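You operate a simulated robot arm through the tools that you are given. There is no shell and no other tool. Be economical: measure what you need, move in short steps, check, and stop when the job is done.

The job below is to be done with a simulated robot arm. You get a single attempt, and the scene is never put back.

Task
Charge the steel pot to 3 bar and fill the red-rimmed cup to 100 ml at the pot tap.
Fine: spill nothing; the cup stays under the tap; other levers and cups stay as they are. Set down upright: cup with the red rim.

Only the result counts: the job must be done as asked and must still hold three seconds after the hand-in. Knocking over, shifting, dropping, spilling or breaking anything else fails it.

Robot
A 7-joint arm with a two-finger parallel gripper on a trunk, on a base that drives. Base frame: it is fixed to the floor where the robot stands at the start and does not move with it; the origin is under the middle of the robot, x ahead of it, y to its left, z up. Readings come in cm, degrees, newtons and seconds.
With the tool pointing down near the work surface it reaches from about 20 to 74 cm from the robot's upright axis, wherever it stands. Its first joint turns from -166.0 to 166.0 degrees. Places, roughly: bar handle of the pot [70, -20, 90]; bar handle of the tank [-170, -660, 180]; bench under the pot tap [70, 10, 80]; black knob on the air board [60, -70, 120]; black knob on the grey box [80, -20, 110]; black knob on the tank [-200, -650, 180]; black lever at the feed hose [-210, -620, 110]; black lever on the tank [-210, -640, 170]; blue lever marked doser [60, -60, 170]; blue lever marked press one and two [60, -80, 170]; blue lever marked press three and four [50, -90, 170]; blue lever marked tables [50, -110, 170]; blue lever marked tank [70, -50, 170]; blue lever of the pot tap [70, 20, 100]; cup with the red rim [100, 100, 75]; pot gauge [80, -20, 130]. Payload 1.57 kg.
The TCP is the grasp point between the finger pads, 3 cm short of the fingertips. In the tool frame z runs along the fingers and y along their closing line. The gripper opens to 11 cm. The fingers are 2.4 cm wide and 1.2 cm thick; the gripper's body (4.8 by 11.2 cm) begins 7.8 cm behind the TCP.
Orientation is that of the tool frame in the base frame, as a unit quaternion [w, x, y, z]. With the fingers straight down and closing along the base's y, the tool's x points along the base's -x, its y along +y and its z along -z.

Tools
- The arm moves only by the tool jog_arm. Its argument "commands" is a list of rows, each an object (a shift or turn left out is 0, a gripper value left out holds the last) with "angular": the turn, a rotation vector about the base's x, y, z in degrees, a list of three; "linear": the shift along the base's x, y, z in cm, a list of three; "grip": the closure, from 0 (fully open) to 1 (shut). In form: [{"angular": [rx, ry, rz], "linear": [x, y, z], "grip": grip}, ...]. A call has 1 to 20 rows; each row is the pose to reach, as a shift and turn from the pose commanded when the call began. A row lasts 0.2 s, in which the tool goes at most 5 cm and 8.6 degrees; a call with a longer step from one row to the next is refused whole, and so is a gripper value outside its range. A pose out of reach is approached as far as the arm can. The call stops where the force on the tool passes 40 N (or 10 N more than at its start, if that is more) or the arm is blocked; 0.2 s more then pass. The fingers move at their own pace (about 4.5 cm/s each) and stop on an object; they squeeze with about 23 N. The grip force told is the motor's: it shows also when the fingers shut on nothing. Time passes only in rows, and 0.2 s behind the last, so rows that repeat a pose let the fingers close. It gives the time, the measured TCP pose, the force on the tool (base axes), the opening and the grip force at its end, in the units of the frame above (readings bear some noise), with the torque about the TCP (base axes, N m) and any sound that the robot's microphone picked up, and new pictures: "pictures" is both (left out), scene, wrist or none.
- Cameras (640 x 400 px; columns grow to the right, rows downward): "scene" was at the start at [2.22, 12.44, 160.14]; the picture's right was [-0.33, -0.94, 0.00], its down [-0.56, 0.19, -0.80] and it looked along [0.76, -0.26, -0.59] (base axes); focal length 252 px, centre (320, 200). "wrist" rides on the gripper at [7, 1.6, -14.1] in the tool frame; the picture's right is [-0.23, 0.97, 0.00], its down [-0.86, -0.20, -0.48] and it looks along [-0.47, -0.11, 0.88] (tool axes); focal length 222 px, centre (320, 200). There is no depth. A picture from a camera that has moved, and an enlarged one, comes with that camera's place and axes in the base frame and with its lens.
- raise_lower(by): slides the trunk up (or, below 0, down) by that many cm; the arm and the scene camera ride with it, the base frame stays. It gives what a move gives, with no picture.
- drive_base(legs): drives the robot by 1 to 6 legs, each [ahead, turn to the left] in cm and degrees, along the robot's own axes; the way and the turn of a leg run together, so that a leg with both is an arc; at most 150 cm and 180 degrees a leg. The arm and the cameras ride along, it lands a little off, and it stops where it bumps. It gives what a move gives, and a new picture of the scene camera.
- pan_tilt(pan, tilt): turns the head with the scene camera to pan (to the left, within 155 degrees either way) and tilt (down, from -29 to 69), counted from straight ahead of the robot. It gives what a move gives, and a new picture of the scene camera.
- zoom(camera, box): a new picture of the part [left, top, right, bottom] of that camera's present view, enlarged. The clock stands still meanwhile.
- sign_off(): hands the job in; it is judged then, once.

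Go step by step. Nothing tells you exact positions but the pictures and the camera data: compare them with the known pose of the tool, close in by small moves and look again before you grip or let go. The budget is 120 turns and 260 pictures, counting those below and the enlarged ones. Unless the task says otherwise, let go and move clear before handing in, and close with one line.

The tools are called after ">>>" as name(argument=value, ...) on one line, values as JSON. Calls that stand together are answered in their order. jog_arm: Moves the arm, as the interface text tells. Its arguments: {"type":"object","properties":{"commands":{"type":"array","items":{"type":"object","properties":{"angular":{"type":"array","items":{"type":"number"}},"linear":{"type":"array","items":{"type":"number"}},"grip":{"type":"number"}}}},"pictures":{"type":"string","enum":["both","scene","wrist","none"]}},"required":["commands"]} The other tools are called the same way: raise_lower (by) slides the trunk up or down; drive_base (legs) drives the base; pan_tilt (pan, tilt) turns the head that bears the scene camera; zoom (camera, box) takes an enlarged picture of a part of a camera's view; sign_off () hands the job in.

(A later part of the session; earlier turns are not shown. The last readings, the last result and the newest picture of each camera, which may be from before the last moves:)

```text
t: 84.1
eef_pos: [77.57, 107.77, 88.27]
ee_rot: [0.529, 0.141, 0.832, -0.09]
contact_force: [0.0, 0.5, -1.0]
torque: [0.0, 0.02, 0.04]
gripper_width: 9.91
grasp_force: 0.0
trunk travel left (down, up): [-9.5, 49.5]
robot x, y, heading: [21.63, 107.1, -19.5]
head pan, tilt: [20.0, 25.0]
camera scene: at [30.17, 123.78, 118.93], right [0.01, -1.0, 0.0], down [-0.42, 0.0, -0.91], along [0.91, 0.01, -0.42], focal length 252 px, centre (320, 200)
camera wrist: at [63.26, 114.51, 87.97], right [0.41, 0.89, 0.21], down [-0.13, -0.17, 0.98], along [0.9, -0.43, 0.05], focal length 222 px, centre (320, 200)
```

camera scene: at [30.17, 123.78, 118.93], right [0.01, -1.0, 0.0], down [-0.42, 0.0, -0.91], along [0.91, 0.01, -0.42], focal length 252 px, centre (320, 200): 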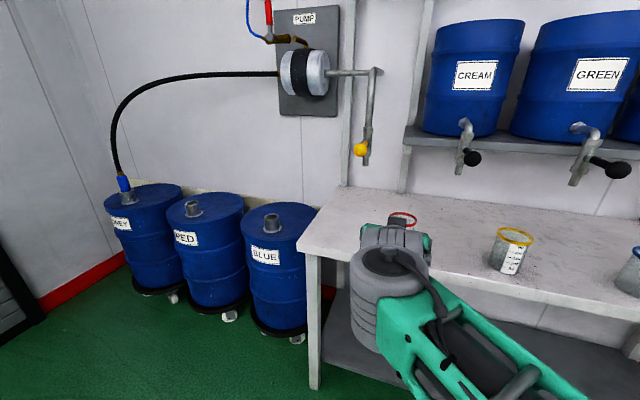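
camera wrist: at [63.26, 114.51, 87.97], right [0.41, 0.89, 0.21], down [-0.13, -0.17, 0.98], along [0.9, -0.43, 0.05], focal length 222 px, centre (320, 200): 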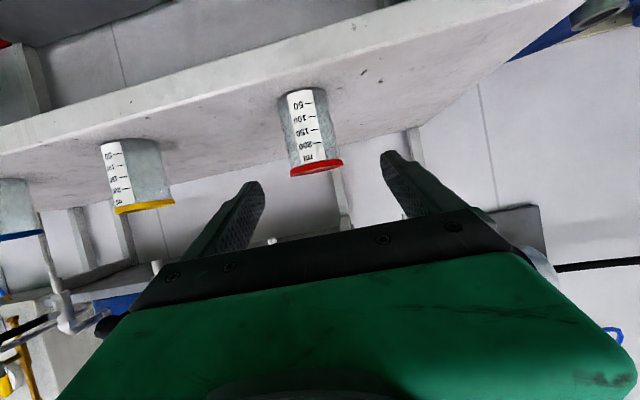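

The red cup is centred at (91.7, 101.5) between the fingers. I'll advance along the tool axis and stop just short to check centring.

>>> jog_arm(commands=[{"linear": [-0.4, -1.2, -0.6], "grip": 0}, {"linear": [3.2, -2.5, -2.4], "grip": 0}, {"linear": [6.9, -3.7, -4.2], "grip": 0}, {"linear": [9, -4.5, -5.3], "grip": 0}], pictures="both")

```text
t: 85.1
eef_pos: [86.55, 103.31, 83.15]
ee_rot: [0.529, 0.141, 0.832, -0.089]
contact_force: [0.7, 0.1, 0.0]
torque: [0.01, 0.0, 0.06]
gripper_width: 11.01
grasp_force: 0.1
trunk travel left (down, up): [-9.5, 49.5]
robot x, y, heading: [21.67, 107.09, -19.4]
head pan, tilt: [20.0, 25.0]
camera scene: at [30.18, 123.81, 118.93], right [0.01, -1.0, 0.0], down [-0.42, 0.0, -0.91], along [0.91, 0.01, -0.42], focal length 252 px, centre (320, 200)
camera wrist: at [72.27, 109.96, 82.76], right [0.41, 0.89, 0.21], down [-0.13, -0.16, 0.98], along [0.9, -0.43, 0.05], focal length 222 px, centre (320, 200)
```

scene: 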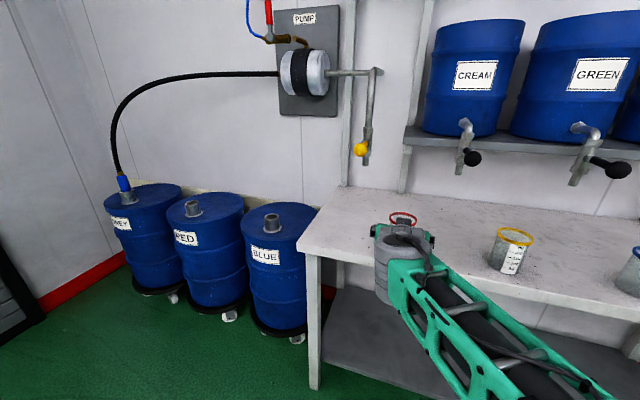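
wrist: 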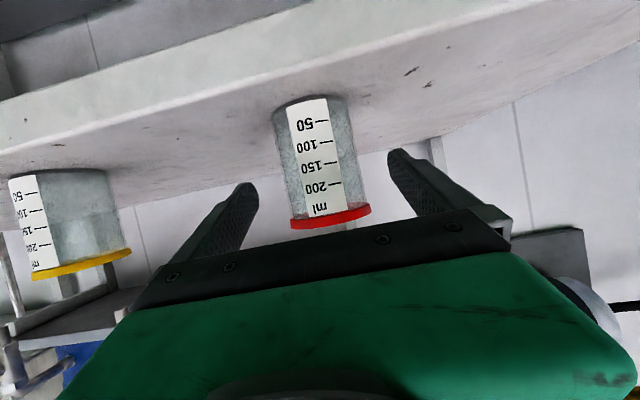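

Centred. Final approach and gentle close.

>>> jog_arm(commands=[{"linear": [2.6, -0.9, -1.3]}, {"linear": [5, -1.75, -2.4]}, {"linear": [5, -1.75, -2.4], "grip": 1}, {"linear": [5, -1.75, -2.4], "grip": 1}, {"linear": [5, -1.75, -2.4], "grip": 1}, {"linear": [5, -1.75, -2.4], "grip": 1}], pictures="both")

```text
t: 86.5
eef_pos: [91.52, 101.56, 80.73]
ee_rot: [0.529, 0.141, 0.832, -0.09]
contact_force: [-0.3, -0.3, 0.2]
torque: [0.03, -0.03, -0.01]
gripper_width: 6.84
grasp_force: 22.7
trunk travel left (down, up): [-9.5, 49.5]
robot x, y, heading: [21.15, 107.22, -19.2]
head pan, tilt: [20.0, 25.0]
camera scene: at [30.21, 123.81, 118.93], right [0.01, -1.0, 0.0], down [-0.42, 0.0, -0.91], along [0.91, 0.01, -0.42], focal length 252 px, centre (320, 200)
camera wrist: at [77.24, 108.21, 80.37], right [0.41, 0.89, 0.21], down [-0.13, -0.17, 0.98], along [0.9, -0.43, 0.05], focal length 222 px, centre (320, 200)
```

scene: 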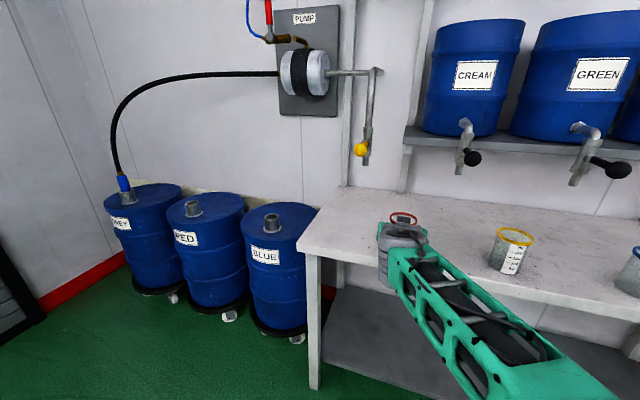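
wrist: 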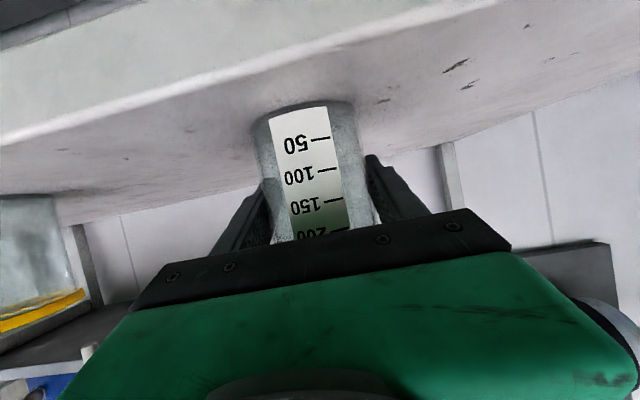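

Cup gripped (6.8 cm, TCP z 80.7 when standing on the bench). I'll lift, draw it back clear of the bench, then drive to the pot tap.

>>> jog_arm(commands=[{"linear": [0, 0, 2]}, {"linear": [-0.5, 0.2, 5]}, {"linear": [-4, 1.4, 8]}, {"linear": [-8, 2.8, 10.5]}, {"linear": [-12, 4.2, 13]}, {"linear": [-16, 5.6, 14]}, {"linear": [-19, 4, 14]}, {"linear": [-20, 1, 14]}, {"linear": [-20.5, -3, 14]}], pictures="both")

```text
t: 88.5
eef_pos: [71.35, 98.31, 94.34]
ee_rot: [0.528, 0.14, 0.833, -0.089]
contact_force: [0.4, -0.4, -0.4]
torque: [-0.01, -0.03, -0.01]
gripper_width: 6.92
grasp_force: 22.9
trunk travel left (down, up): [-9.5, 49.5]
robot x, y, heading: [21.74, 107.26, -19.5]
head pan, tilt: [20.0, 25.0]
camera scene: at [30.32, 123.7, 118.93], right [0.01, -1.0, 0.0], down [-0.42, 0.0, -0.91], along [0.91, 0.01, -0.42], focal length 252 px, centre (320, 200)
camera wrist: at [56.98, 105.13, 94.17], right [0.41, 0.89, 0.2], down [-0.13, -0.17, 0.98], along [0.9, -0.43, 0.05], focal length 222 px, centre (320, 200)
```

scene: 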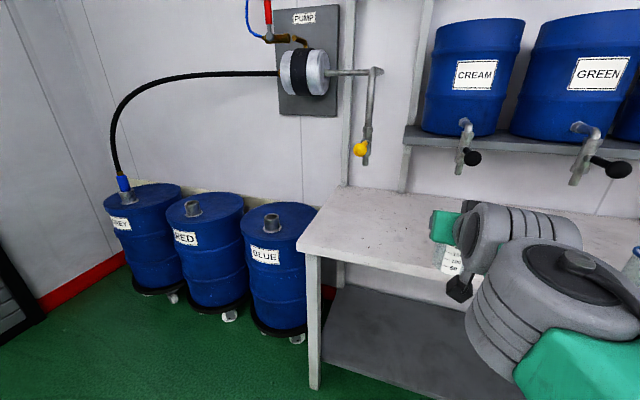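
wrist: 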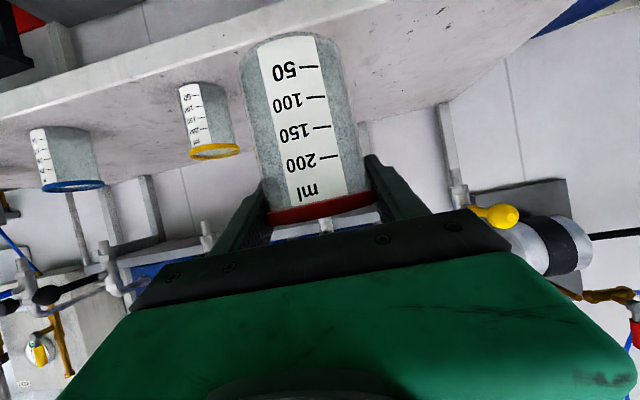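

The cup seems to have slid down in the grip so the rim sits near the fingers. I'll look closer.

>>> zoom(camera="wrist", box=[200, 20, 440, 250])

>>> zoom(camera="scene", box=[400, 190, 520, 310])

```text
1.74 times, centred on (320, 135) of wrist
camera zoom: at [56.98, 105.13, 94.17], right [0.41, 0.89, 0.2], down [-0.13, -0.17, 0.98], along [0.9, -0.43, 0.05], focal length 386 px, centre (320, 313)
```

zoom: 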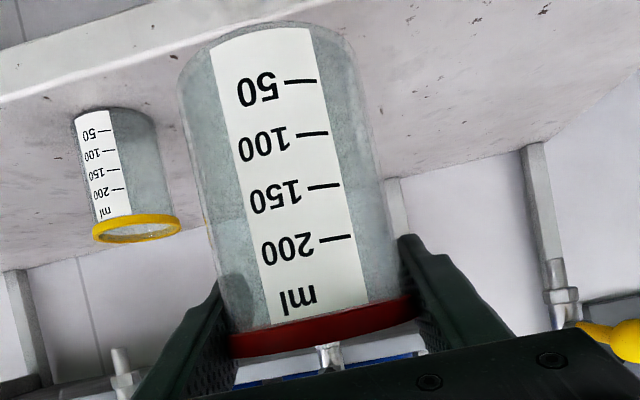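

```text
3.33 times, centred on (460, 250) of scene
camera zoom: at [30.32, 123.7, 118.93], right [0.01, -1.0, 0.0], down [-0.42, 0.0, -0.91], along [0.91, 0.01, -0.42], focal length 839 px, centre (-147, 33)
```

zoom: 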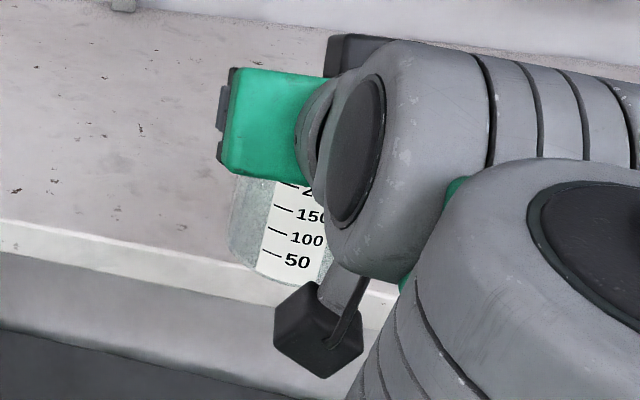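

The rim now rests just above the finger pads, which holds it securely and still upright. I'll drive to the pot tap now.

>>> drive_base(legs=[[0, -90], [73, 0], [0, 90]])

>>> zoom(camera="wrist", box=[0, 0, 640, 400])

```text
t: 100.2
eef_pos: [45.68, 29.46, 94.49]
ee_rot: [0.527, 0.149, 0.831, -0.095]
contact_force: [0.1, -0.1, 0.4]
torque: [0.0, -0.02, 0.03]
gripper_width: 6.9
grasp_force: 23.6
trunk travel left (down, up): [-9.5, 49.5]
robot x, y, heading: [-3.54, 39.49, -20.5]
head pan, tilt: [20.0, 25.0]
camera scene: at [5.19, 55.55, 118.92], right [-0.01, -1.0, 0.0], down [-0.42, 0.0, -0.91], along [0.91, -0.01, -0.42], focal length 252 px, centre (320, 200)
```

scene: 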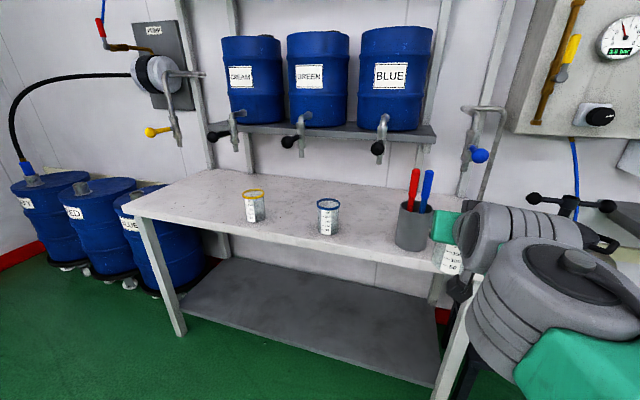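

```text
1.00 times, centred on (320, 200) of wrist (not enlarged: the box is as wide or as high as the picture)
camera zoom: at [31.5, 36.47, 94.22], right [0.43, 0.88, 0.21], down [-0.13, -0.16, 0.98], along [0.89, -0.45, 0.05], focal length 222 px, centre (320, 200)
```

zoom: 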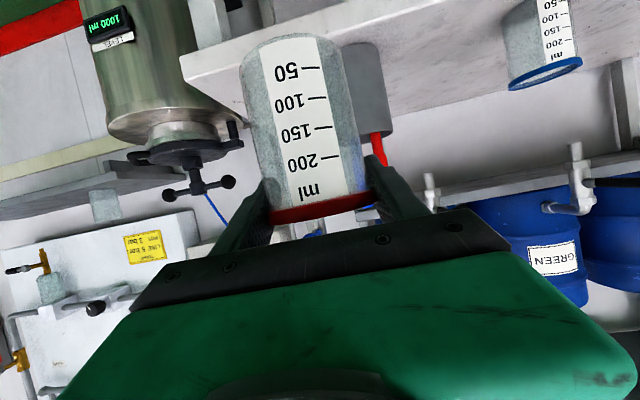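

The cup is steady. I'll pull it laterally in line with the spout, drive 10 cm ahead, and re-measure spout and holder.

>>> jog_arm(commands=[{"linear": [-0.9, -2.6, 0]}, {"linear": [-1.8, -5.2, 0]}], pictures="none")

>>> drive_base(legs=[[9, 0]])

>>> pan_tilt(pan=-12, tilt=28)

>>> zoom(camera="scene", box=[180, 60, 460, 300])

>>> zoom(camera="wrist", box=[0, 0, 640, 400])

```text
t: 101.0
eef_pos: [45.89, 24.23, 90.35]
ee_rot: [0.491, 0.143, 0.855, -0.089]
contact_force: [-0.6, 0.2, -0.2]
torque: [0.0, 0.0, 0.04]
gripper_width: 6.92
grasp_force: 22.8
trunk travel left (down, up): [-9.5, 49.5]
robot x, y, heading: [-4.02, 39.89, -20.3]
head pan, tilt: [20.0, 25.0]
stopped in row 2: the arm was blocked; the commanded pose is now the measured one
```

```text
t: 102.0
eef_pos: [54.46, 21.08, 90.35]
ee_rot: [0.492, 0.145, 0.854, -0.09]
contact_force: [-0.3, 0.4, -0.6]
torque: [0.01, 0.01, 0.03]
gripper_width: 6.9
grasp_force: 23.3
trunk travel left (down, up): [-9.5, 49.5]
robot x, y, heading: [3.94, 35.99, -20.4]
head pan, tilt: [20.0, 25.0]
camera scene: at [14.03, 51.95, 118.97], right [-0.01, -1.0, 0.0], down [-0.43, 0.01, -0.9], along [0.9, -0.01, -0.43], focal length 252 px, centre (320, 200)
```

scene: 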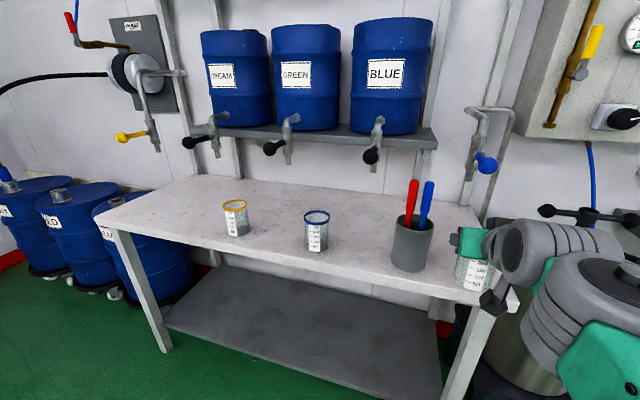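

```text
t: 103.0
eef_pos: [54.24, 21.07, 90.41]
ee_rot: [0.492, 0.143, 0.854, -0.089]
contact_force: [-0.1, -0.6, -0.2]
torque: [-0.02, 0.01, 0.0]
gripper_width: 6.91
grasp_force: 22.8
trunk travel left (down, up): [-9.5, 49.5]
robot x, y, heading: [4.73, 36.15, -20.3]
head pan, tilt: [-12.0, 28.0]
camera scene: at [12.49, 47.18, 118.46], right [-0.54, -0.84, 0.0], down [-0.4, 0.26, -0.88], along [0.74, -0.47, -0.47], focal length 252 px, centre (320, 200)
```

scene: 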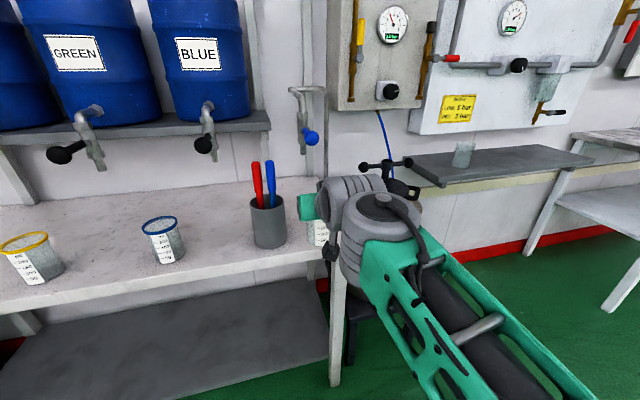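

```text
1.67 times, centred on (320, 180) of scene
camera zoom: at [12.49, 47.18, 118.46], right [-0.54, -0.84, 0.0], down [-0.4, 0.26, -0.88], along [0.74, -0.47, -0.47], focal length 420 px, centre (320, 233)
```

zoom: 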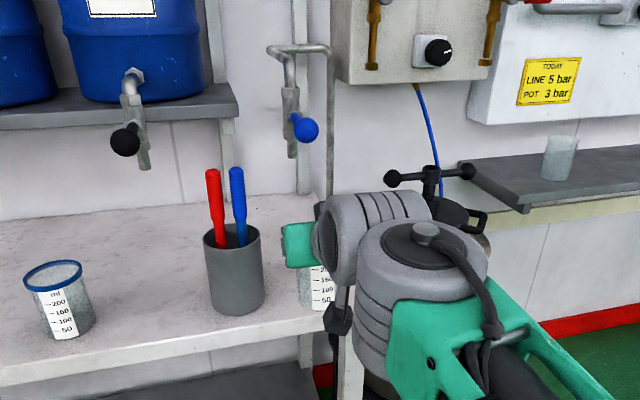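

```text
1.00 times, centred on (320, 200) of wrist (not enlarged: the box is as wide or as high as the picture)
camera zoom: at [40.1, 27.87, 91.4], right [0.43, 0.88, 0.18], down [-0.05, -0.18, 0.98], along [0.9, -0.43, -0.04], focal length 222 px, centre (320, 200)
```

zoom: 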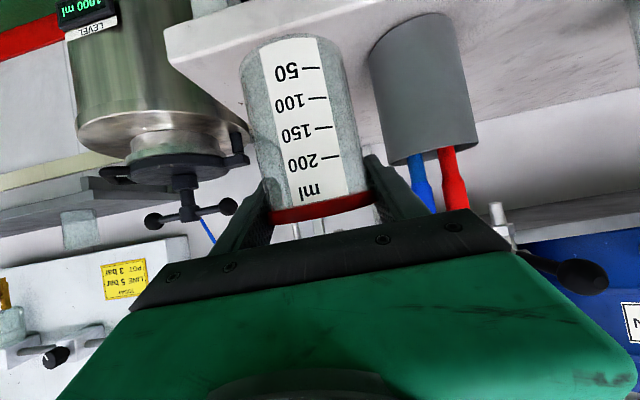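

The tap's in view; the hand is lined up laterally (l≈37.8 vs spout 37.4). I'll move forward half way, lower and level the cup, then check.

>>> jog_arm(commands=[{"linear": [3.2, -1.2, 0], "angular": [-0.5, -1.2, 0]}, {"linear": [6.4, -2.5, -1], "angular": [-1, -2.8, 0]}, {"linear": [9.6, -3.8, -2], "angular": [-1.6, -4.7, 0]}, {"linear": [12.2, -4.7, -3], "angular": [-1.6, -4.7, 0]}], pictures="both")

>>> zoom(camera="scene", box=[230, 70, 390, 270])

```text
t: 104.0
eef_pos: [66.29, 16.74, 87.75]
ee_rot: [0.531, 0.139, 0.83, -0.097]
contact_force: [0.6, -0.4, 0.0]
torque: [0.0, 0.07, -0.01]
gripper_width: 6.9
grasp_force: 23.3
trunk travel left (down, up): [-9.5, 49.5]
robot x, y, heading: [4.76, 36.34, -20.4]
head pan, tilt: [-12.0, 28.0]
camera scene: at [11.96, 47.63, 118.45], right [-0.54, -0.84, 0.0], down [-0.4, 0.25, -0.88], along [0.74, -0.47, -0.47], focal length 252 px, centre (320, 200)
camera wrist: at [51.93, 23.54, 87.29], right [0.42, 0.89, 0.19], down [-0.14, -0.15, 0.98], along [0.9, -0.43, 0.06], focal length 222 px, centre (320, 200)
```

scene: 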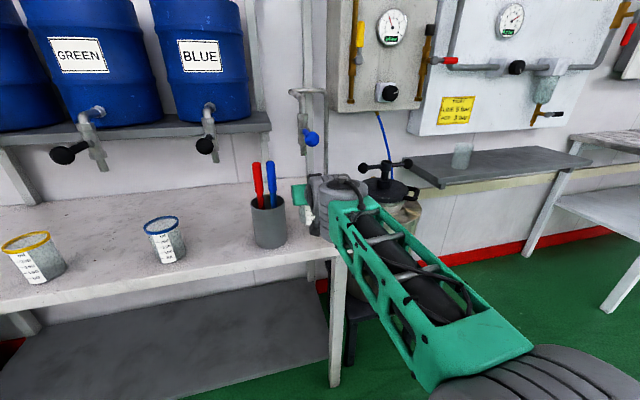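
wrist: 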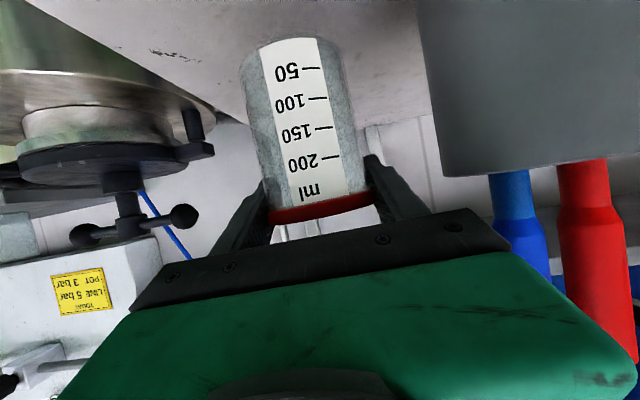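

```text
2.00 times, centred on (310, 170) of scene
camera zoom: at [11.96, 47.63, 118.45], right [-0.54, -0.84, 0.0], down [-0.4, 0.25, -0.88], along [0.74, -0.47, -0.47], focal length 504 px, centre (340, 260)
```

zoom: 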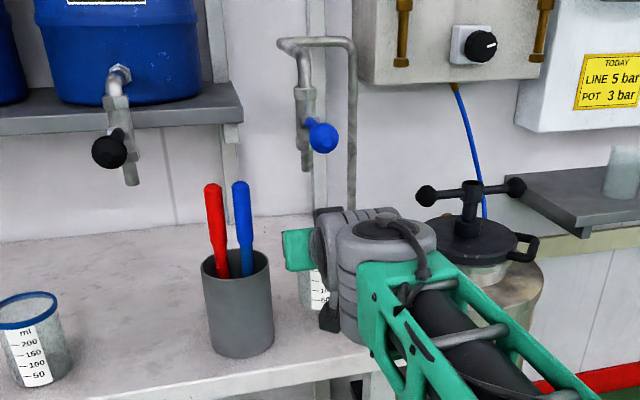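

Clearances look OK: the hand passes about 1.5 cm right of the pen holder. I'll move straight in the remaining 10.6 cm under the spout.

>>> jog_arm(commands=[{"linear": [2.4, -1.3, 0]}, {"linear": [5, -2.3, 0]}, {"linear": [7.5, -3.2, 0]}, {"linear": [9.8, -4.05, 0]}], pictures="both")

>>> zoom(camera="scene", box=[230, 70, 390, 270])

```text
t: 105.0
eef_pos: [76.08, 12.54, 87.78]
ee_rot: [0.531, 0.14, 0.83, -0.098]
contact_force: [-0.3, -0.2, 0.0]
torque: [0.04, 0.02, 0.0]
gripper_width: 6.91
grasp_force: 23.3
trunk travel left (down, up): [-9.5, 49.5]
robot x, y, heading: [4.86, 36.35, -20.3]
head pan, tilt: [-12.0, 28.0]
camera scene: at [11.97, 47.63, 118.45], right [-0.54, -0.84, 0.0], down [-0.4, 0.25, -0.88], along [0.74, -0.47, -0.47], focal length 252 px, centre (320, 200)
camera wrist: at [61.76, 19.45, 87.34], right [0.42, 0.89, 0.19], down [-0.14, -0.15, 0.98], along [0.9, -0.43, 0.06], focal length 222 px, centre (320, 200)
```

scene: 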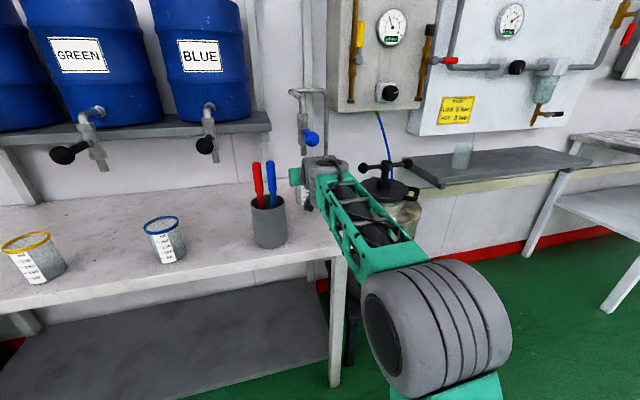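
wrist: 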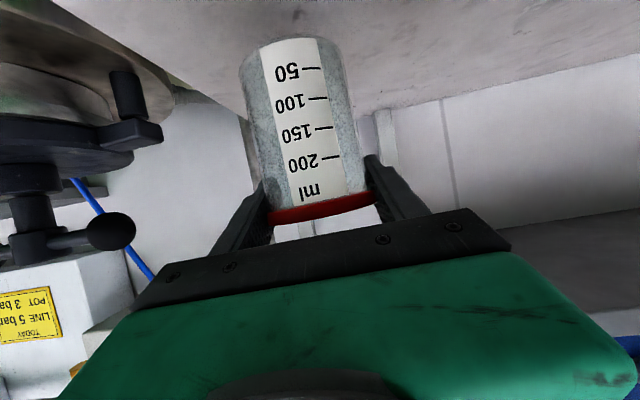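

```text
2.00 times, centred on (310, 170) of scene
camera zoom: at [11.97, 47.63, 118.45], right [-0.54, -0.84, 0.0], down [-0.4, 0.25, -0.88], along [0.74, -0.47, -0.47], focal length 504 px, centre (340, 260)
```

zoom: 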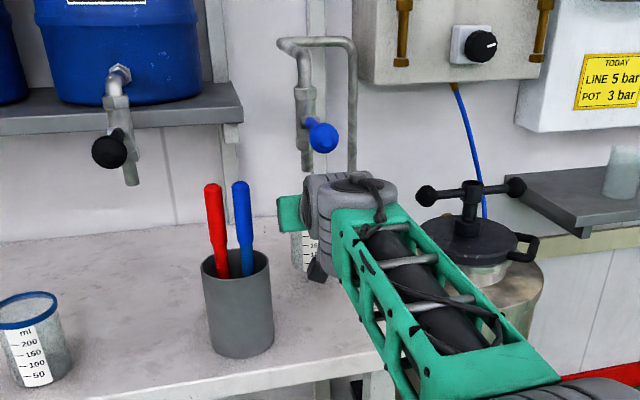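

Cup is under the spout. I'll lower it gently, watching for contact.

>>> jog_arm(commands=[{"linear": [0, 0, -1]}, {"linear": [0, 0, -2]}, {"linear": [0, 0, -2.5]}, {"linear": [0, 0, -3]}], pictures="wrist")

```text
t: 106.0
eef_pos: [75.94, 12.61, 84.69]
ee_rot: [0.53, 0.139, 0.831, -0.097]
contact_force: [-0.3, 0.3, -0.4]
torque: [-0.02, -0.03, 0.02]
gripper_width: 6.89
grasp_force: 23.3
trunk travel left (down, up): [-9.5, 49.5]
robot x, y, heading: [4.37, 35.87, -20.4]
head pan, tilt: [-12.0, 28.0]
camera wrist: at [61.69, 19.47, 84.26], right [0.42, 0.89, 0.19], down [-0.13, -0.15, 0.98], along [0.9, -0.43, 0.06], focal length 222 px, centre (320, 200)
```

wrist: 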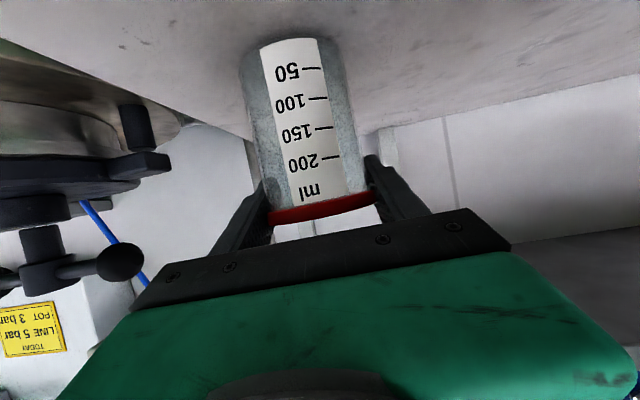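

No contact yet; continuing in small steps.

>>> jog_arm(commands=[{"linear": [0, 0, -0.4]}, {"linear": [0, 0, -0.8]}, {"linear": [0, 0, -1.1]}], pictures="wrist")

```text
t: 106.8
eef_pos: [75.92, 12.57, 84.24]
ee_rot: [0.536, 0.14, 0.827, -0.099]
contact_force: [3.2, -3.9, 21.2]
torque: [0.12, 0.34, 0.1]
gripper_width: 6.93
grasp_force: 23.1
trunk travel left (down, up): [-9.5, 49.5]
robot x, y, heading: [4.85, 36.34, -20.6]
head pan, tilt: [-12.0, 28.0]
camera wrist: at [61.63, 19.4, 83.71], right [0.41, 0.89, 0.19], down [-0.15, -0.15, 0.98], along [0.9, -0.43, 0.07], focal length 222 px, centre (320, 200)
```

wrist: 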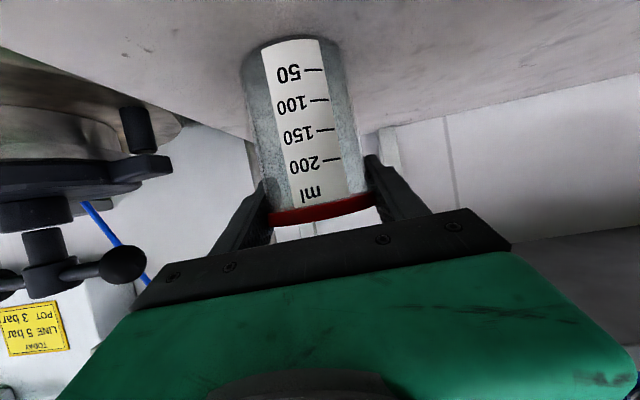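

The cup touched down at TCP z 84.2. I'll ease the pressure, open the fingers, and draw straight back.

>>> jog_arm(commands=[{"linear": [0, 0, 0.5]}, {"linear": [0, 0, 0.5], "grip": 0.2}, {"linear": [0, 0, 0.5], "grip": 0.1}, {"linear": [0, 0, 0.5], "grip": 0}, {"linear": [0, 0, 0.5], "grip": 0}], pictures="wrist")

```text
t: 108.0
eef_pos: [75.91, 12.66, 84.1]
ee_rot: [0.531, 0.14, 0.83, -0.098]
contact_force: [-0.4, -0.4, -1.1]
torque: [-0.02, -0.01, -0.02]
gripper_width: 10.99
grasp_force: 0.1
trunk travel left (down, up): [-9.5, 49.5]
robot x, y, heading: [4.54, 36.12, -20.4]
head pan, tilt: [-12.0, 28.0]
camera wrist: at [61.68, 19.47, 83.66], right [0.42, 0.89, 0.19], down [-0.14, -0.15, 0.98], along [0.9, -0.43, 0.06], focal length 222 px, centre (320, 200)
```

wrist: 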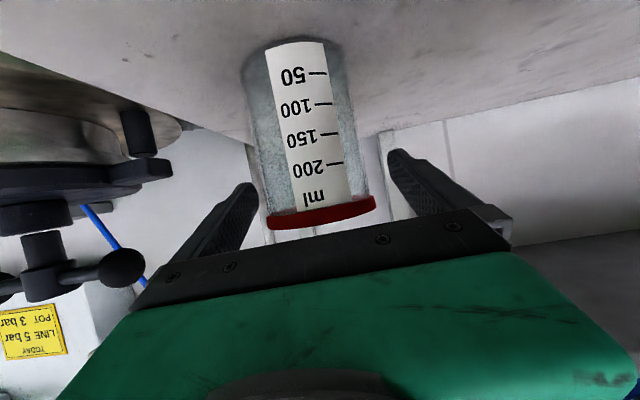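

Released. I'll withdraw 14 cm straight back and check the cup relative to the spout.

>>> jog_arm(commands=[{"linear": [-2, 0.7, 0.3]}, {"linear": [-5, 1.75, 0.8]}, {"linear": [-9, 3.15, 1.5]}, {"linear": [-13, 4.55, 2.5]}, {"linear": [-16, 5.6, 3]}], pictures="both")

>>> zoom(camera="scene", box=[230, 70, 390, 270])

```text
t: 109.2
eef_pos: [60.02, 18.34, 87.14]
ee_rot: [0.531, 0.139, 0.83, -0.097]
contact_force: [-0.2, -0.3, 0.4]
torque: [0.01, -0.03, 0.04]
gripper_width: 11.0
grasp_force: 0.1
trunk travel left (down, up): [-9.5, 49.5]
robot x, y, heading: [4.57, 35.98, -20.6]
head pan, tilt: [-12.0, 28.0]
camera scene: at [12.02, 47.61, 118.45], right [-0.54, -0.84, 0.0], down [-0.4, 0.25, -0.88], along [0.74, -0.47, -0.47], focal length 252 px, centre (320, 200)
camera wrist: at [45.69, 25.06, 86.68], right [0.42, 0.89, 0.19], down [-0.14, -0.15, 0.98], along [0.9, -0.43, 0.06], focal length 222 px, centre (320, 200)
```

scene: 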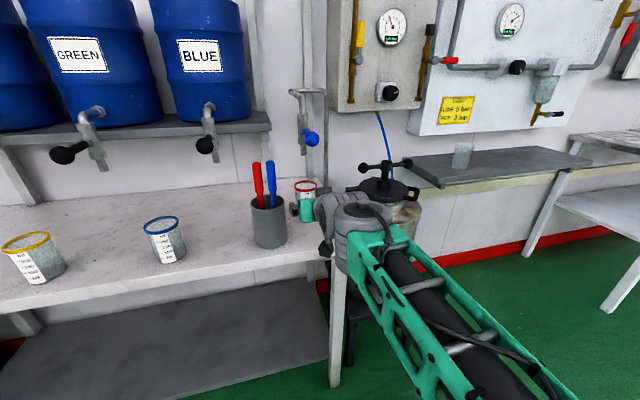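
wrist: 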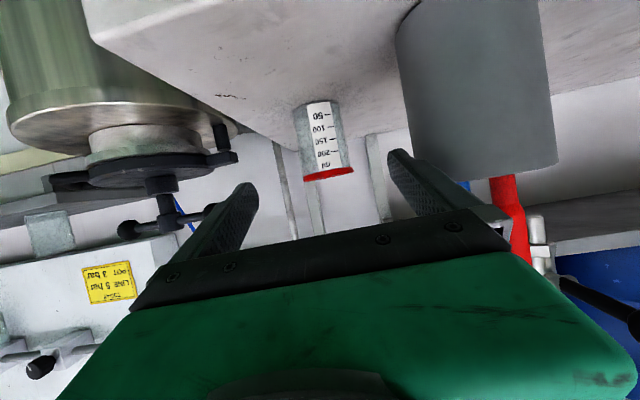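

```text
2.00 times, centred on (310, 170) of scene
camera zoom: at [12.02, 47.61, 118.45], right [-0.54, -0.84, 0.0], down [-0.4, 0.25, -0.88], along [0.74, -0.47, -0.47], focal length 504 px, centre (340, 260)
```

zoom: 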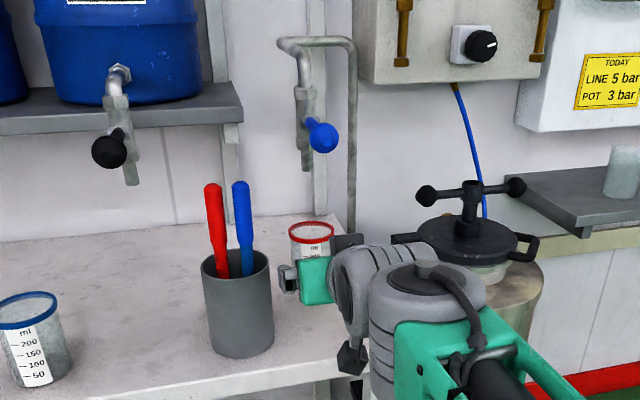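

The cup stands upright roughly under the spout. I'll raise the hand a bit to view the lever and spout from the front.

>>> jog_arm(commands=[{"linear": [-4, 1.4, 0], "grip": 1}, {"linear": [-8, 2.8, 1], "grip": 1}, {"linear": [-10, 3.5, 4], "grip": 1}, {"linear": [-10, 3.5, 8], "grip": 1}, {"linear": [-10, 3.5, 12], "grip": 1}], pictures="both")

>>> zoom(camera="wrist", box=[200, 60, 440, 240])

```text
t: 110.1
eef_pos: [53.33, 20.58, 83.3]
ee_rot: [0.447, 0.145, 0.877, -0.101]
contact_force: [0.0, -0.4, 0.3]
torque: [0.01, 0.01, 0.02]
gripper_width: 3.17
grasp_force: 0.3
trunk travel left (down, up): [-9.5, 49.5]
robot x, y, heading: [4.72, 35.87, -20.4]
head pan, tilt: [-12.0, 28.0]
stopped in row 4: the arm was blocked; the commanded pose is now the measured one
camera scene: at [12.61, 47.6, 118.46], right [-0.54, -0.84, 0.0], down [-0.4, 0.25, -0.88], along [0.74, -0.47, -0.47], focal length 252 px, centre (320, 200)
camera wrist: at [39.34, 27.55, 85.86], right [0.46, 0.88, 0.14], down [0.05, -0.18, 0.98], along [0.89, -0.44, -0.13], focal length 222 px, centre (320, 200)
```

scene: 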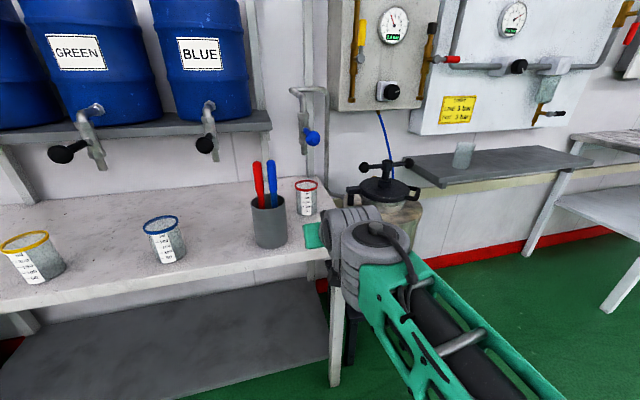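
wrist: 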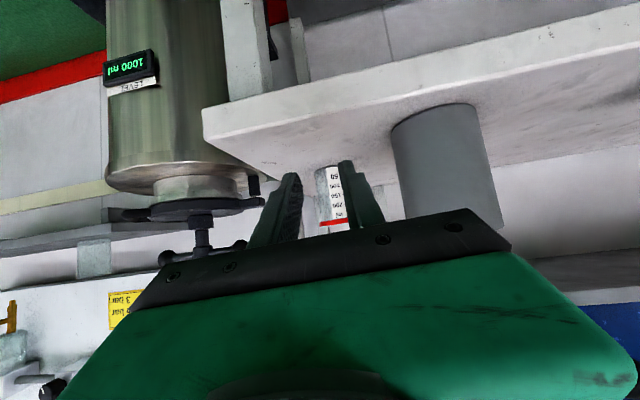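

```text
2.22 times, centred on (320, 150) of wrist
camera zoom: at [39.34, 27.55, 85.86], right [0.46, 0.88, 0.14], down [0.05, -0.18, 0.98], along [0.89, -0.44, -0.13], focal length 494 px, centre (320, 311)
```

zoom: 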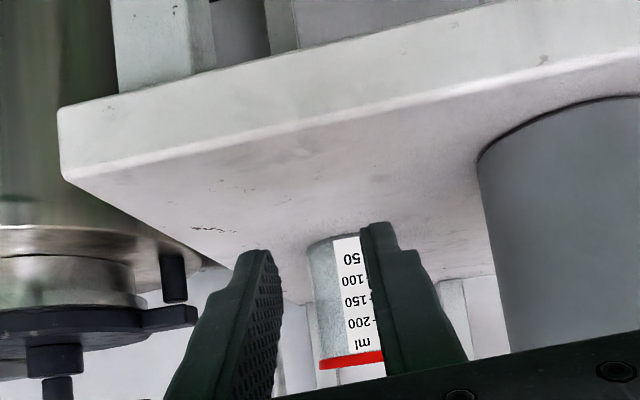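

The arm is cramped this close. I'll back the base 15 cm and raise the trunk 12 cm for lever work.

>>> drive_base(legs=[[-15, 0]])

>>> raise_lower(by=12)

>>> jog_arm(commands=[{"linear": [3, -1, 1], "angular": [-2, -6, 0], "grip": 1}, {"linear": [5, -1.7, 2], "angular": [-4, -12, 0], "grip": 1}, {"linear": [6, -2, 3], "angular": [-6, -17, 0], "grip": 1}], pictures="both")

>>> zoom(camera="wrist", box=[200, 60, 440, 240])

```text
t: 111.5
eef_pos: [39.22, 25.91, 83.39]
ee_rot: [0.448, 0.144, 0.877, -0.1]
contact_force: [0.1, 0.5, -0.7]
torque: [-0.01, 0.01, 0.01]
gripper_width: 0.0
grasp_force: 21.5
trunk travel left (down, up): [-9.5, 49.5]
robot x, y, heading: [-9.4, 41.38, -20.6]
head pan, tilt: [-12.0, 28.0]
camera scene: at [-1.46, 52.83, 118.42], right [-0.54, -0.84, 0.0], down [-0.4, 0.25, -0.88], along [0.74, -0.47, -0.47], focal length 252 px, centre (320, 200)
```

scene: 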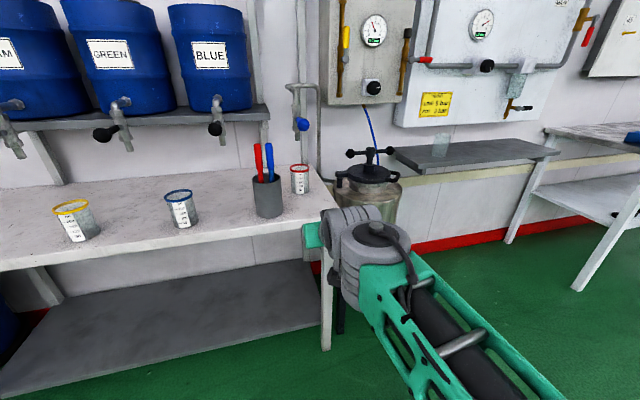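

```text
t: 113.0
eef_pos: [38.77, 25.96, 95.8]
ee_rot: [0.45, 0.144, 0.876, -0.099]
contact_force: [0.1, 0.7, -0.5]
torque: [-0.01, -0.01, -0.01]
gripper_width: 0.0
grasp_force: 21.1
trunk travel left (down, up): [-21.5, 37.5]
robot x, y, heading: [-9.85, 41.33, -20.3]
head pan, tilt: [-12.0, 28.0]
```

```text
t: 113.8
eef_pos: [44.87, 23.98, 98.82]
ee_rot: [0.584, 0.133, 0.792, -0.123]
contact_force: [-0.6, 0.1, 0.1]
torque: [0.0, 0.02, -0.01]
gripper_width: 0.02
grasp_force: 21.8
trunk travel left (down, up): [-21.5, 37.5]
robot x, y, heading: [-9.31, 41.56, -20.6]
head pan, tilt: [-12.0, 28.0]
camera scene: at [-2.12, 52.9, 130.45], right [-0.54, -0.84, 0.0], down [-0.4, 0.25, -0.88], along [0.74, -0.47, -0.47], focal length 252 px, centre (320, 200)
camera wrist: at [30.84, 30.83, 96.19], right [0.41, 0.89, 0.18], down [-0.25, -0.08, 0.96], along [0.88, -0.44, 0.2], focal length 222 px, centre (320, 200)
```

scene: 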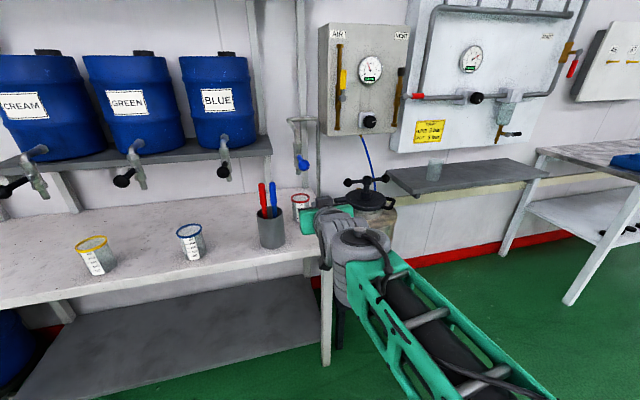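
wrist: 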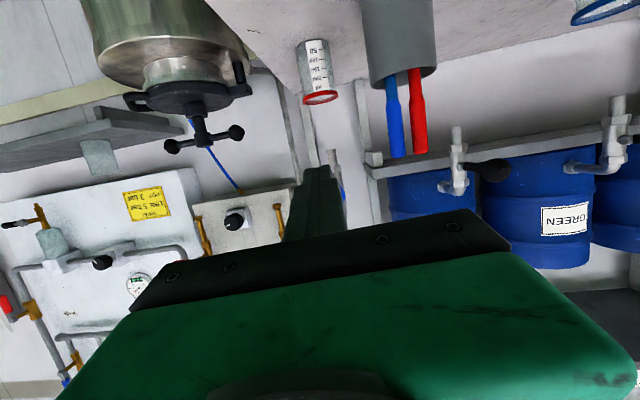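

```text
2.22 times, centred on (320, 150) of wrist
camera zoom: at [30.84, 30.83, 96.19], right [0.41, 0.89, 0.18], down [-0.25, -0.08, 0.96], along [0.88, -0.44, 0.2], focal length 494 px, centre (320, 311)
```

zoom: 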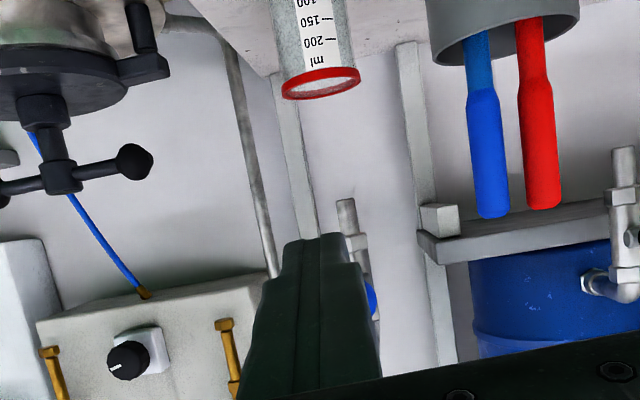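

The spout tip and the cup rim line up laterally. I'll look closely at the tap's hinge to see how the lever turns.

>>> zoom(camera="scene", box=[280, 110, 330, 180])

>>> zoom(camera="scene", box=[100, 120, 250, 200])

>>> zoom(camera="wrist", box=[420, 90, 640, 230])

```text
5.71 times, centred on (305, 145) of scene
camera zoom: at [-2.12, 52.9, 130.45], right [-0.54, -0.84, 0.0], down [-0.4, 0.25, -0.88], along [0.74, -0.47, -0.47], focal length 1439 px, centre (406, 514)
```

zoom: 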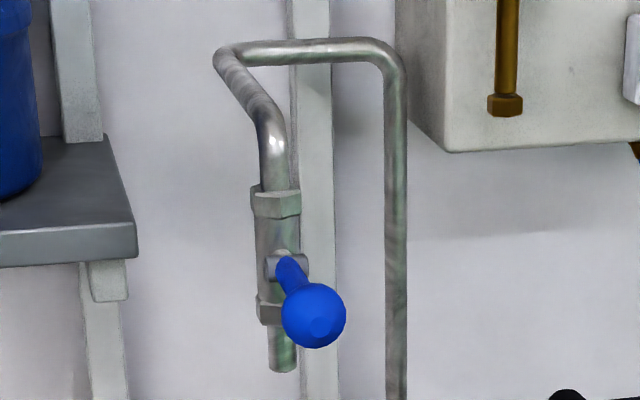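

```text
4.27 times, centred on (175, 160) of scene
camera zoom: at [-2.12, 52.9, 130.45], right [-0.54, -0.84, 0.0], down [-0.4, 0.25, -0.88], along [0.74, -0.47, -0.47], focal length 1074 px, centre (939, 371)
```

zoom: 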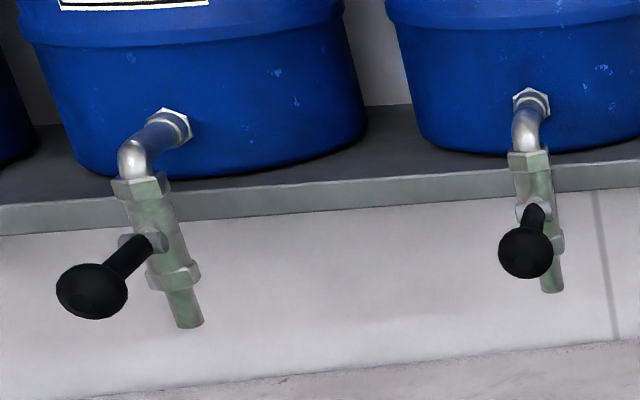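

```text
2.86 times, centred on (530, 160) of wrist
camera zoom: at [30.84, 30.83, 96.19], right [0.41, 0.89, 0.18], down [-0.25, -0.08, 0.96], along [0.88, -0.44, 0.2], focal length 635 px, centre (-280, 314)
```

zoom: 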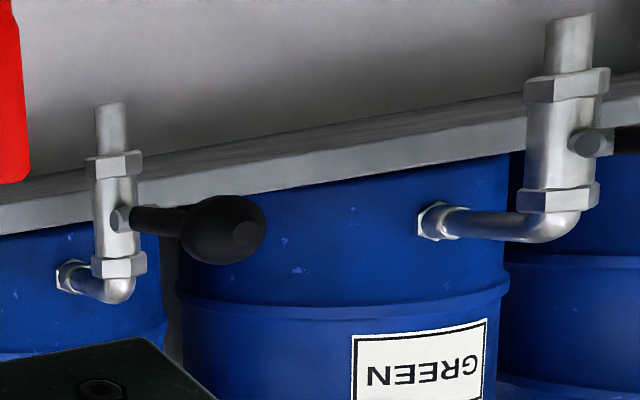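

The lever's pin is horizontal and sideways, so it swings up/down. I'll roll the hand 90° so the fingers straddle the lever ball above and below, letting me move it either way.

>>> jog_arm(commands=[{"angular": [6.8, -3.7, -1], "linear": [0.5, -0.2, 1], "grip": 0.45}, {"angular": [13.6, -7.3, -2], "linear": [1, -0.4, 2], "grip": 0.45}, {"angular": [20.3, -11, -3], "linear": [1.5, -0.6, 3]}, {"angular": [27.1, -14.7, -4], "linear": [2, -0.8, 4.2]}, {"angular": [33.9, -18.3, -5], "linear": [2.5, -1, 4.2]}, {"angular": [40.6, -22, -6], "linear": [3, -1.2, 4.2]}, {"angular": [47.4, -25.7, -6.9], "linear": [3.5, -1.4, 4.2]}, {"angular": [54.2, -29.3, -7.9], "linear": [4, -1.6, 4.2]}, {"angular": [61, -33, -8.9], "linear": [4.5, -1.8, 4.2]}, {"angular": [67.8, -36.7, -9.9], "linear": [5, -2, 4.2]}, {"angular": [74.5, -40.3, -10.9], "linear": [5.1, -2.2, 4.2]}, {"angular": [81.3, -44, -11.9], "linear": [5.1, -2.2, 4.2]}], pictures="both")

```text
t: 116.4
eef_pos: [50.0, 21.68, 102.84]
ee_rot: [0.576, 0.576, 0.41, 0.41]
contact_force: [0.6, 0.1, -0.1]
torque: [0.03, 0.01, 0.03]
gripper_width: 6.05
grasp_force: 0.1
trunk travel left (down, up): [-21.5, 37.5]
robot x, y, heading: [-10.03, 41.77, -20.6]
head pan, tilt: [-12.0, 28.0]
camera scene: at [-2.11, 52.9, 130.45], right [-0.54, -0.84, 0.0], down [-0.4, 0.25, -0.88], along [0.74, -0.47, -0.47], focal length 252 px, centre (320, 200)
camera wrist: at [38.87, 32.95, 104.6], right [-0.08, -0.22, 0.97], down [-0.73, -0.65, -0.2], along [0.68, -0.73, -0.11], focal length 222 px, centre (320, 200)
```

scene: 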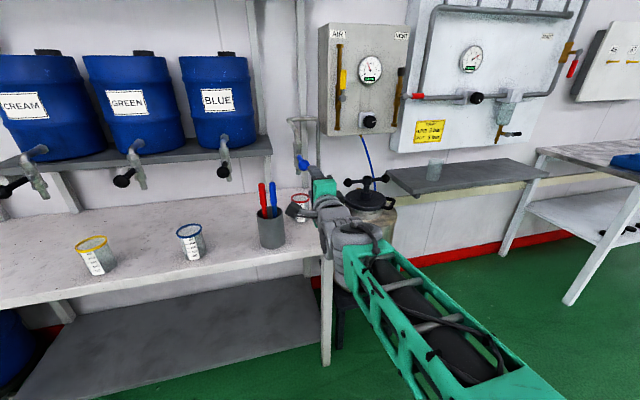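
wrist: 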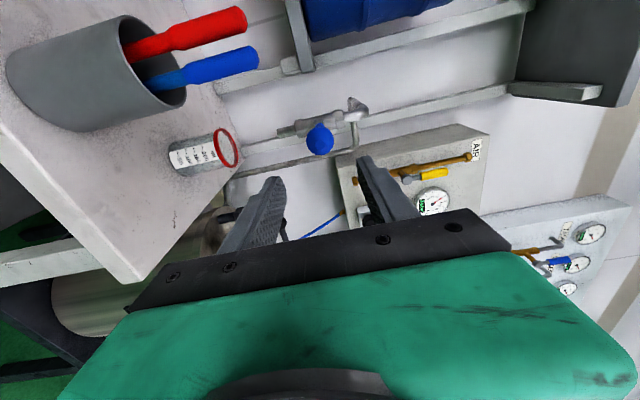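

The wrist view now shows the ball centred between the fingers, plus the cup scale and pot gauge. I'll advance onto the ball.

>>> jog_arm(commands=[{"linear": [4, -1.3, 0.2]}, {"linear": [8, -2.7, 0.2]}, {"linear": [11, -3.7, 0.2]}, {"linear": [12.3, -4.1, 0.2]}, {"linear": [12.3, -4.1, 0.2], "grip": 0.6}, {"linear": [12.3, -4.1, 0.2], "grip": 0.6}], pictures="both")

>>> zoom(camera="wrist", box=[60, 60, 300, 240])

```text
t: 117.8
eef_pos: [62.31, 17.58, 103.17]
ee_rot: [0.576, 0.576, 0.411, 0.409]
contact_force: [0.2, -0.1, -0.2]
torque: [-0.03, -0.02, 0.01]
gripper_width: 4.42
grasp_force: 0.2
trunk travel left (down, up): [-21.5, 37.5]
robot x, y, heading: [-9.66, 41.35, -20.2]
head pan, tilt: [-12.0, 28.0]
camera scene: at [-2.11, 52.9, 130.45], right [-0.54, -0.84, 0.0], down [-0.4, 0.25, -0.88], along [0.74, -0.47, -0.47], focal length 252 px, centre (320, 200)
camera wrist: at [51.21, 28.88, 104.83], right [-0.07, -0.21, 0.97], down [-0.73, -0.65, -0.2], along [0.68, -0.73, -0.11], focal length 222 px, centre (320, 200)
```

scene: 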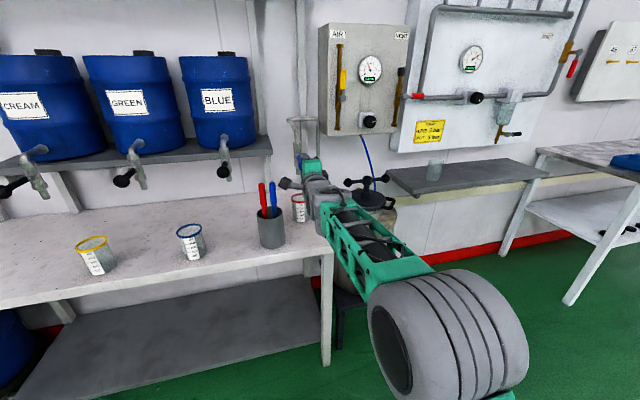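
wrist: 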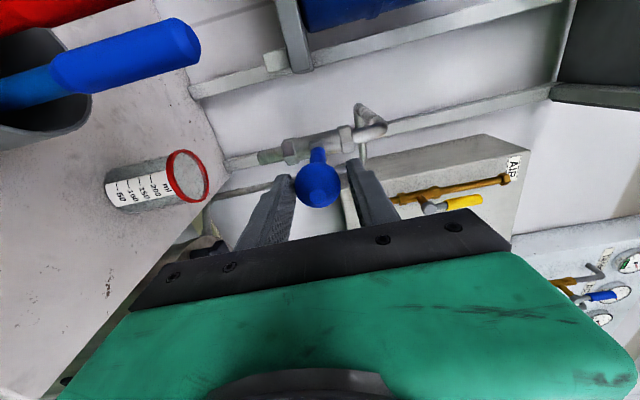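

```text
2.22 times, centred on (180, 150) of wrist
camera zoom: at [51.21, 28.88, 104.83], right [-0.07, -0.21, 0.97], down [-0.73, -0.65, -0.2], along [0.68, -0.73, -0.11], focal length 494 px, centre (631, 311)
```

zoom: 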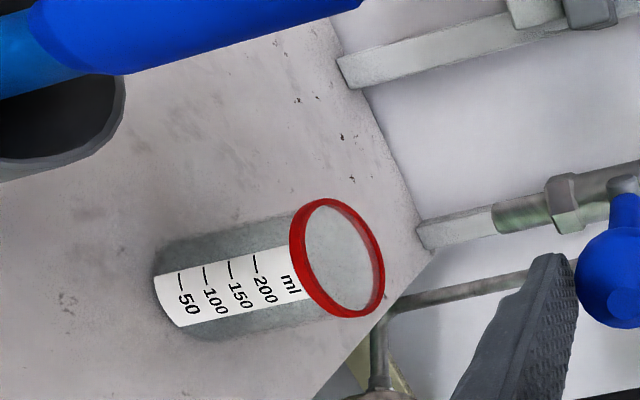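

The spout axis points straight at the cup centre. I'll nudge the lever down about 1.5 cm and look for movement or flow.

>>> jog_arm(commands=[{"linear": [0, 0, -0.8]}, {"linear": [0, 0, -1.6]}], pictures="wrist")

>>> zoom(camera="wrist", box=[60, 60, 380, 240])

```text
t: 118.4
eef_pos: [62.25, 17.61, 101.62]
ee_rot: [0.576, 0.575, 0.409, 0.411]
contact_force: [-0.3, 1.2, 1.7]
torque: [-0.02, -0.03, 0.01]
gripper_width: 4.59
grasp_force: 1.3
trunk travel left (down, up): [-21.5, 37.5]
robot x, y, heading: [-9.57, 41.49, -20.5]
head pan, tilt: [-12.0, 28.0]
camera wrist: at [51.2, 28.86, 103.24], right [-0.08, -0.21, 0.97], down [-0.73, -0.65, -0.2], along [0.68, -0.73, -0.11], focal length 222 px, centre (320, 200)
```

wrist: 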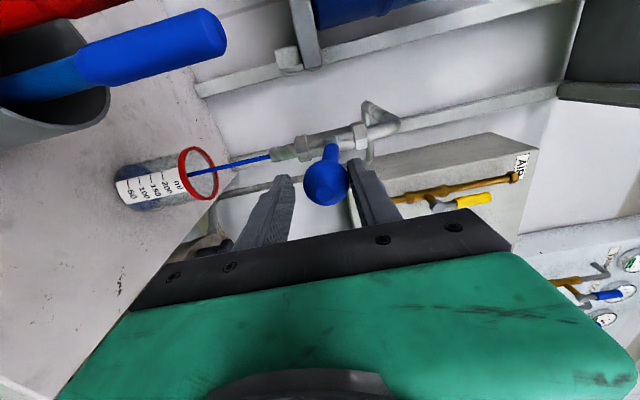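

```text
2.00 times, centred on (220, 150) of wrist
camera zoom: at [51.2, 28.86, 103.24], right [-0.08, -0.21, 0.97], down [-0.73, -0.65, -0.2], along [0.68, -0.73, -0.11], focal length 444 px, centre (520, 300)
```

zoom: 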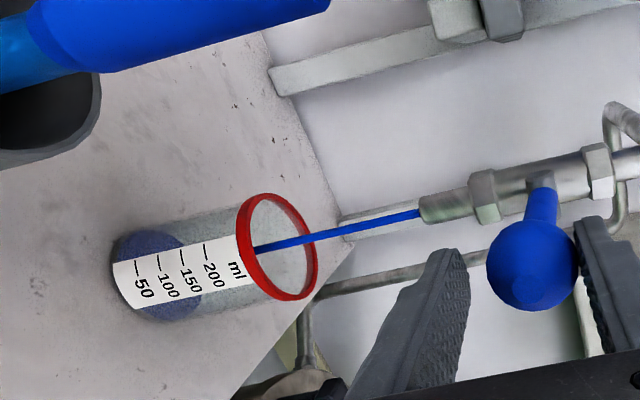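

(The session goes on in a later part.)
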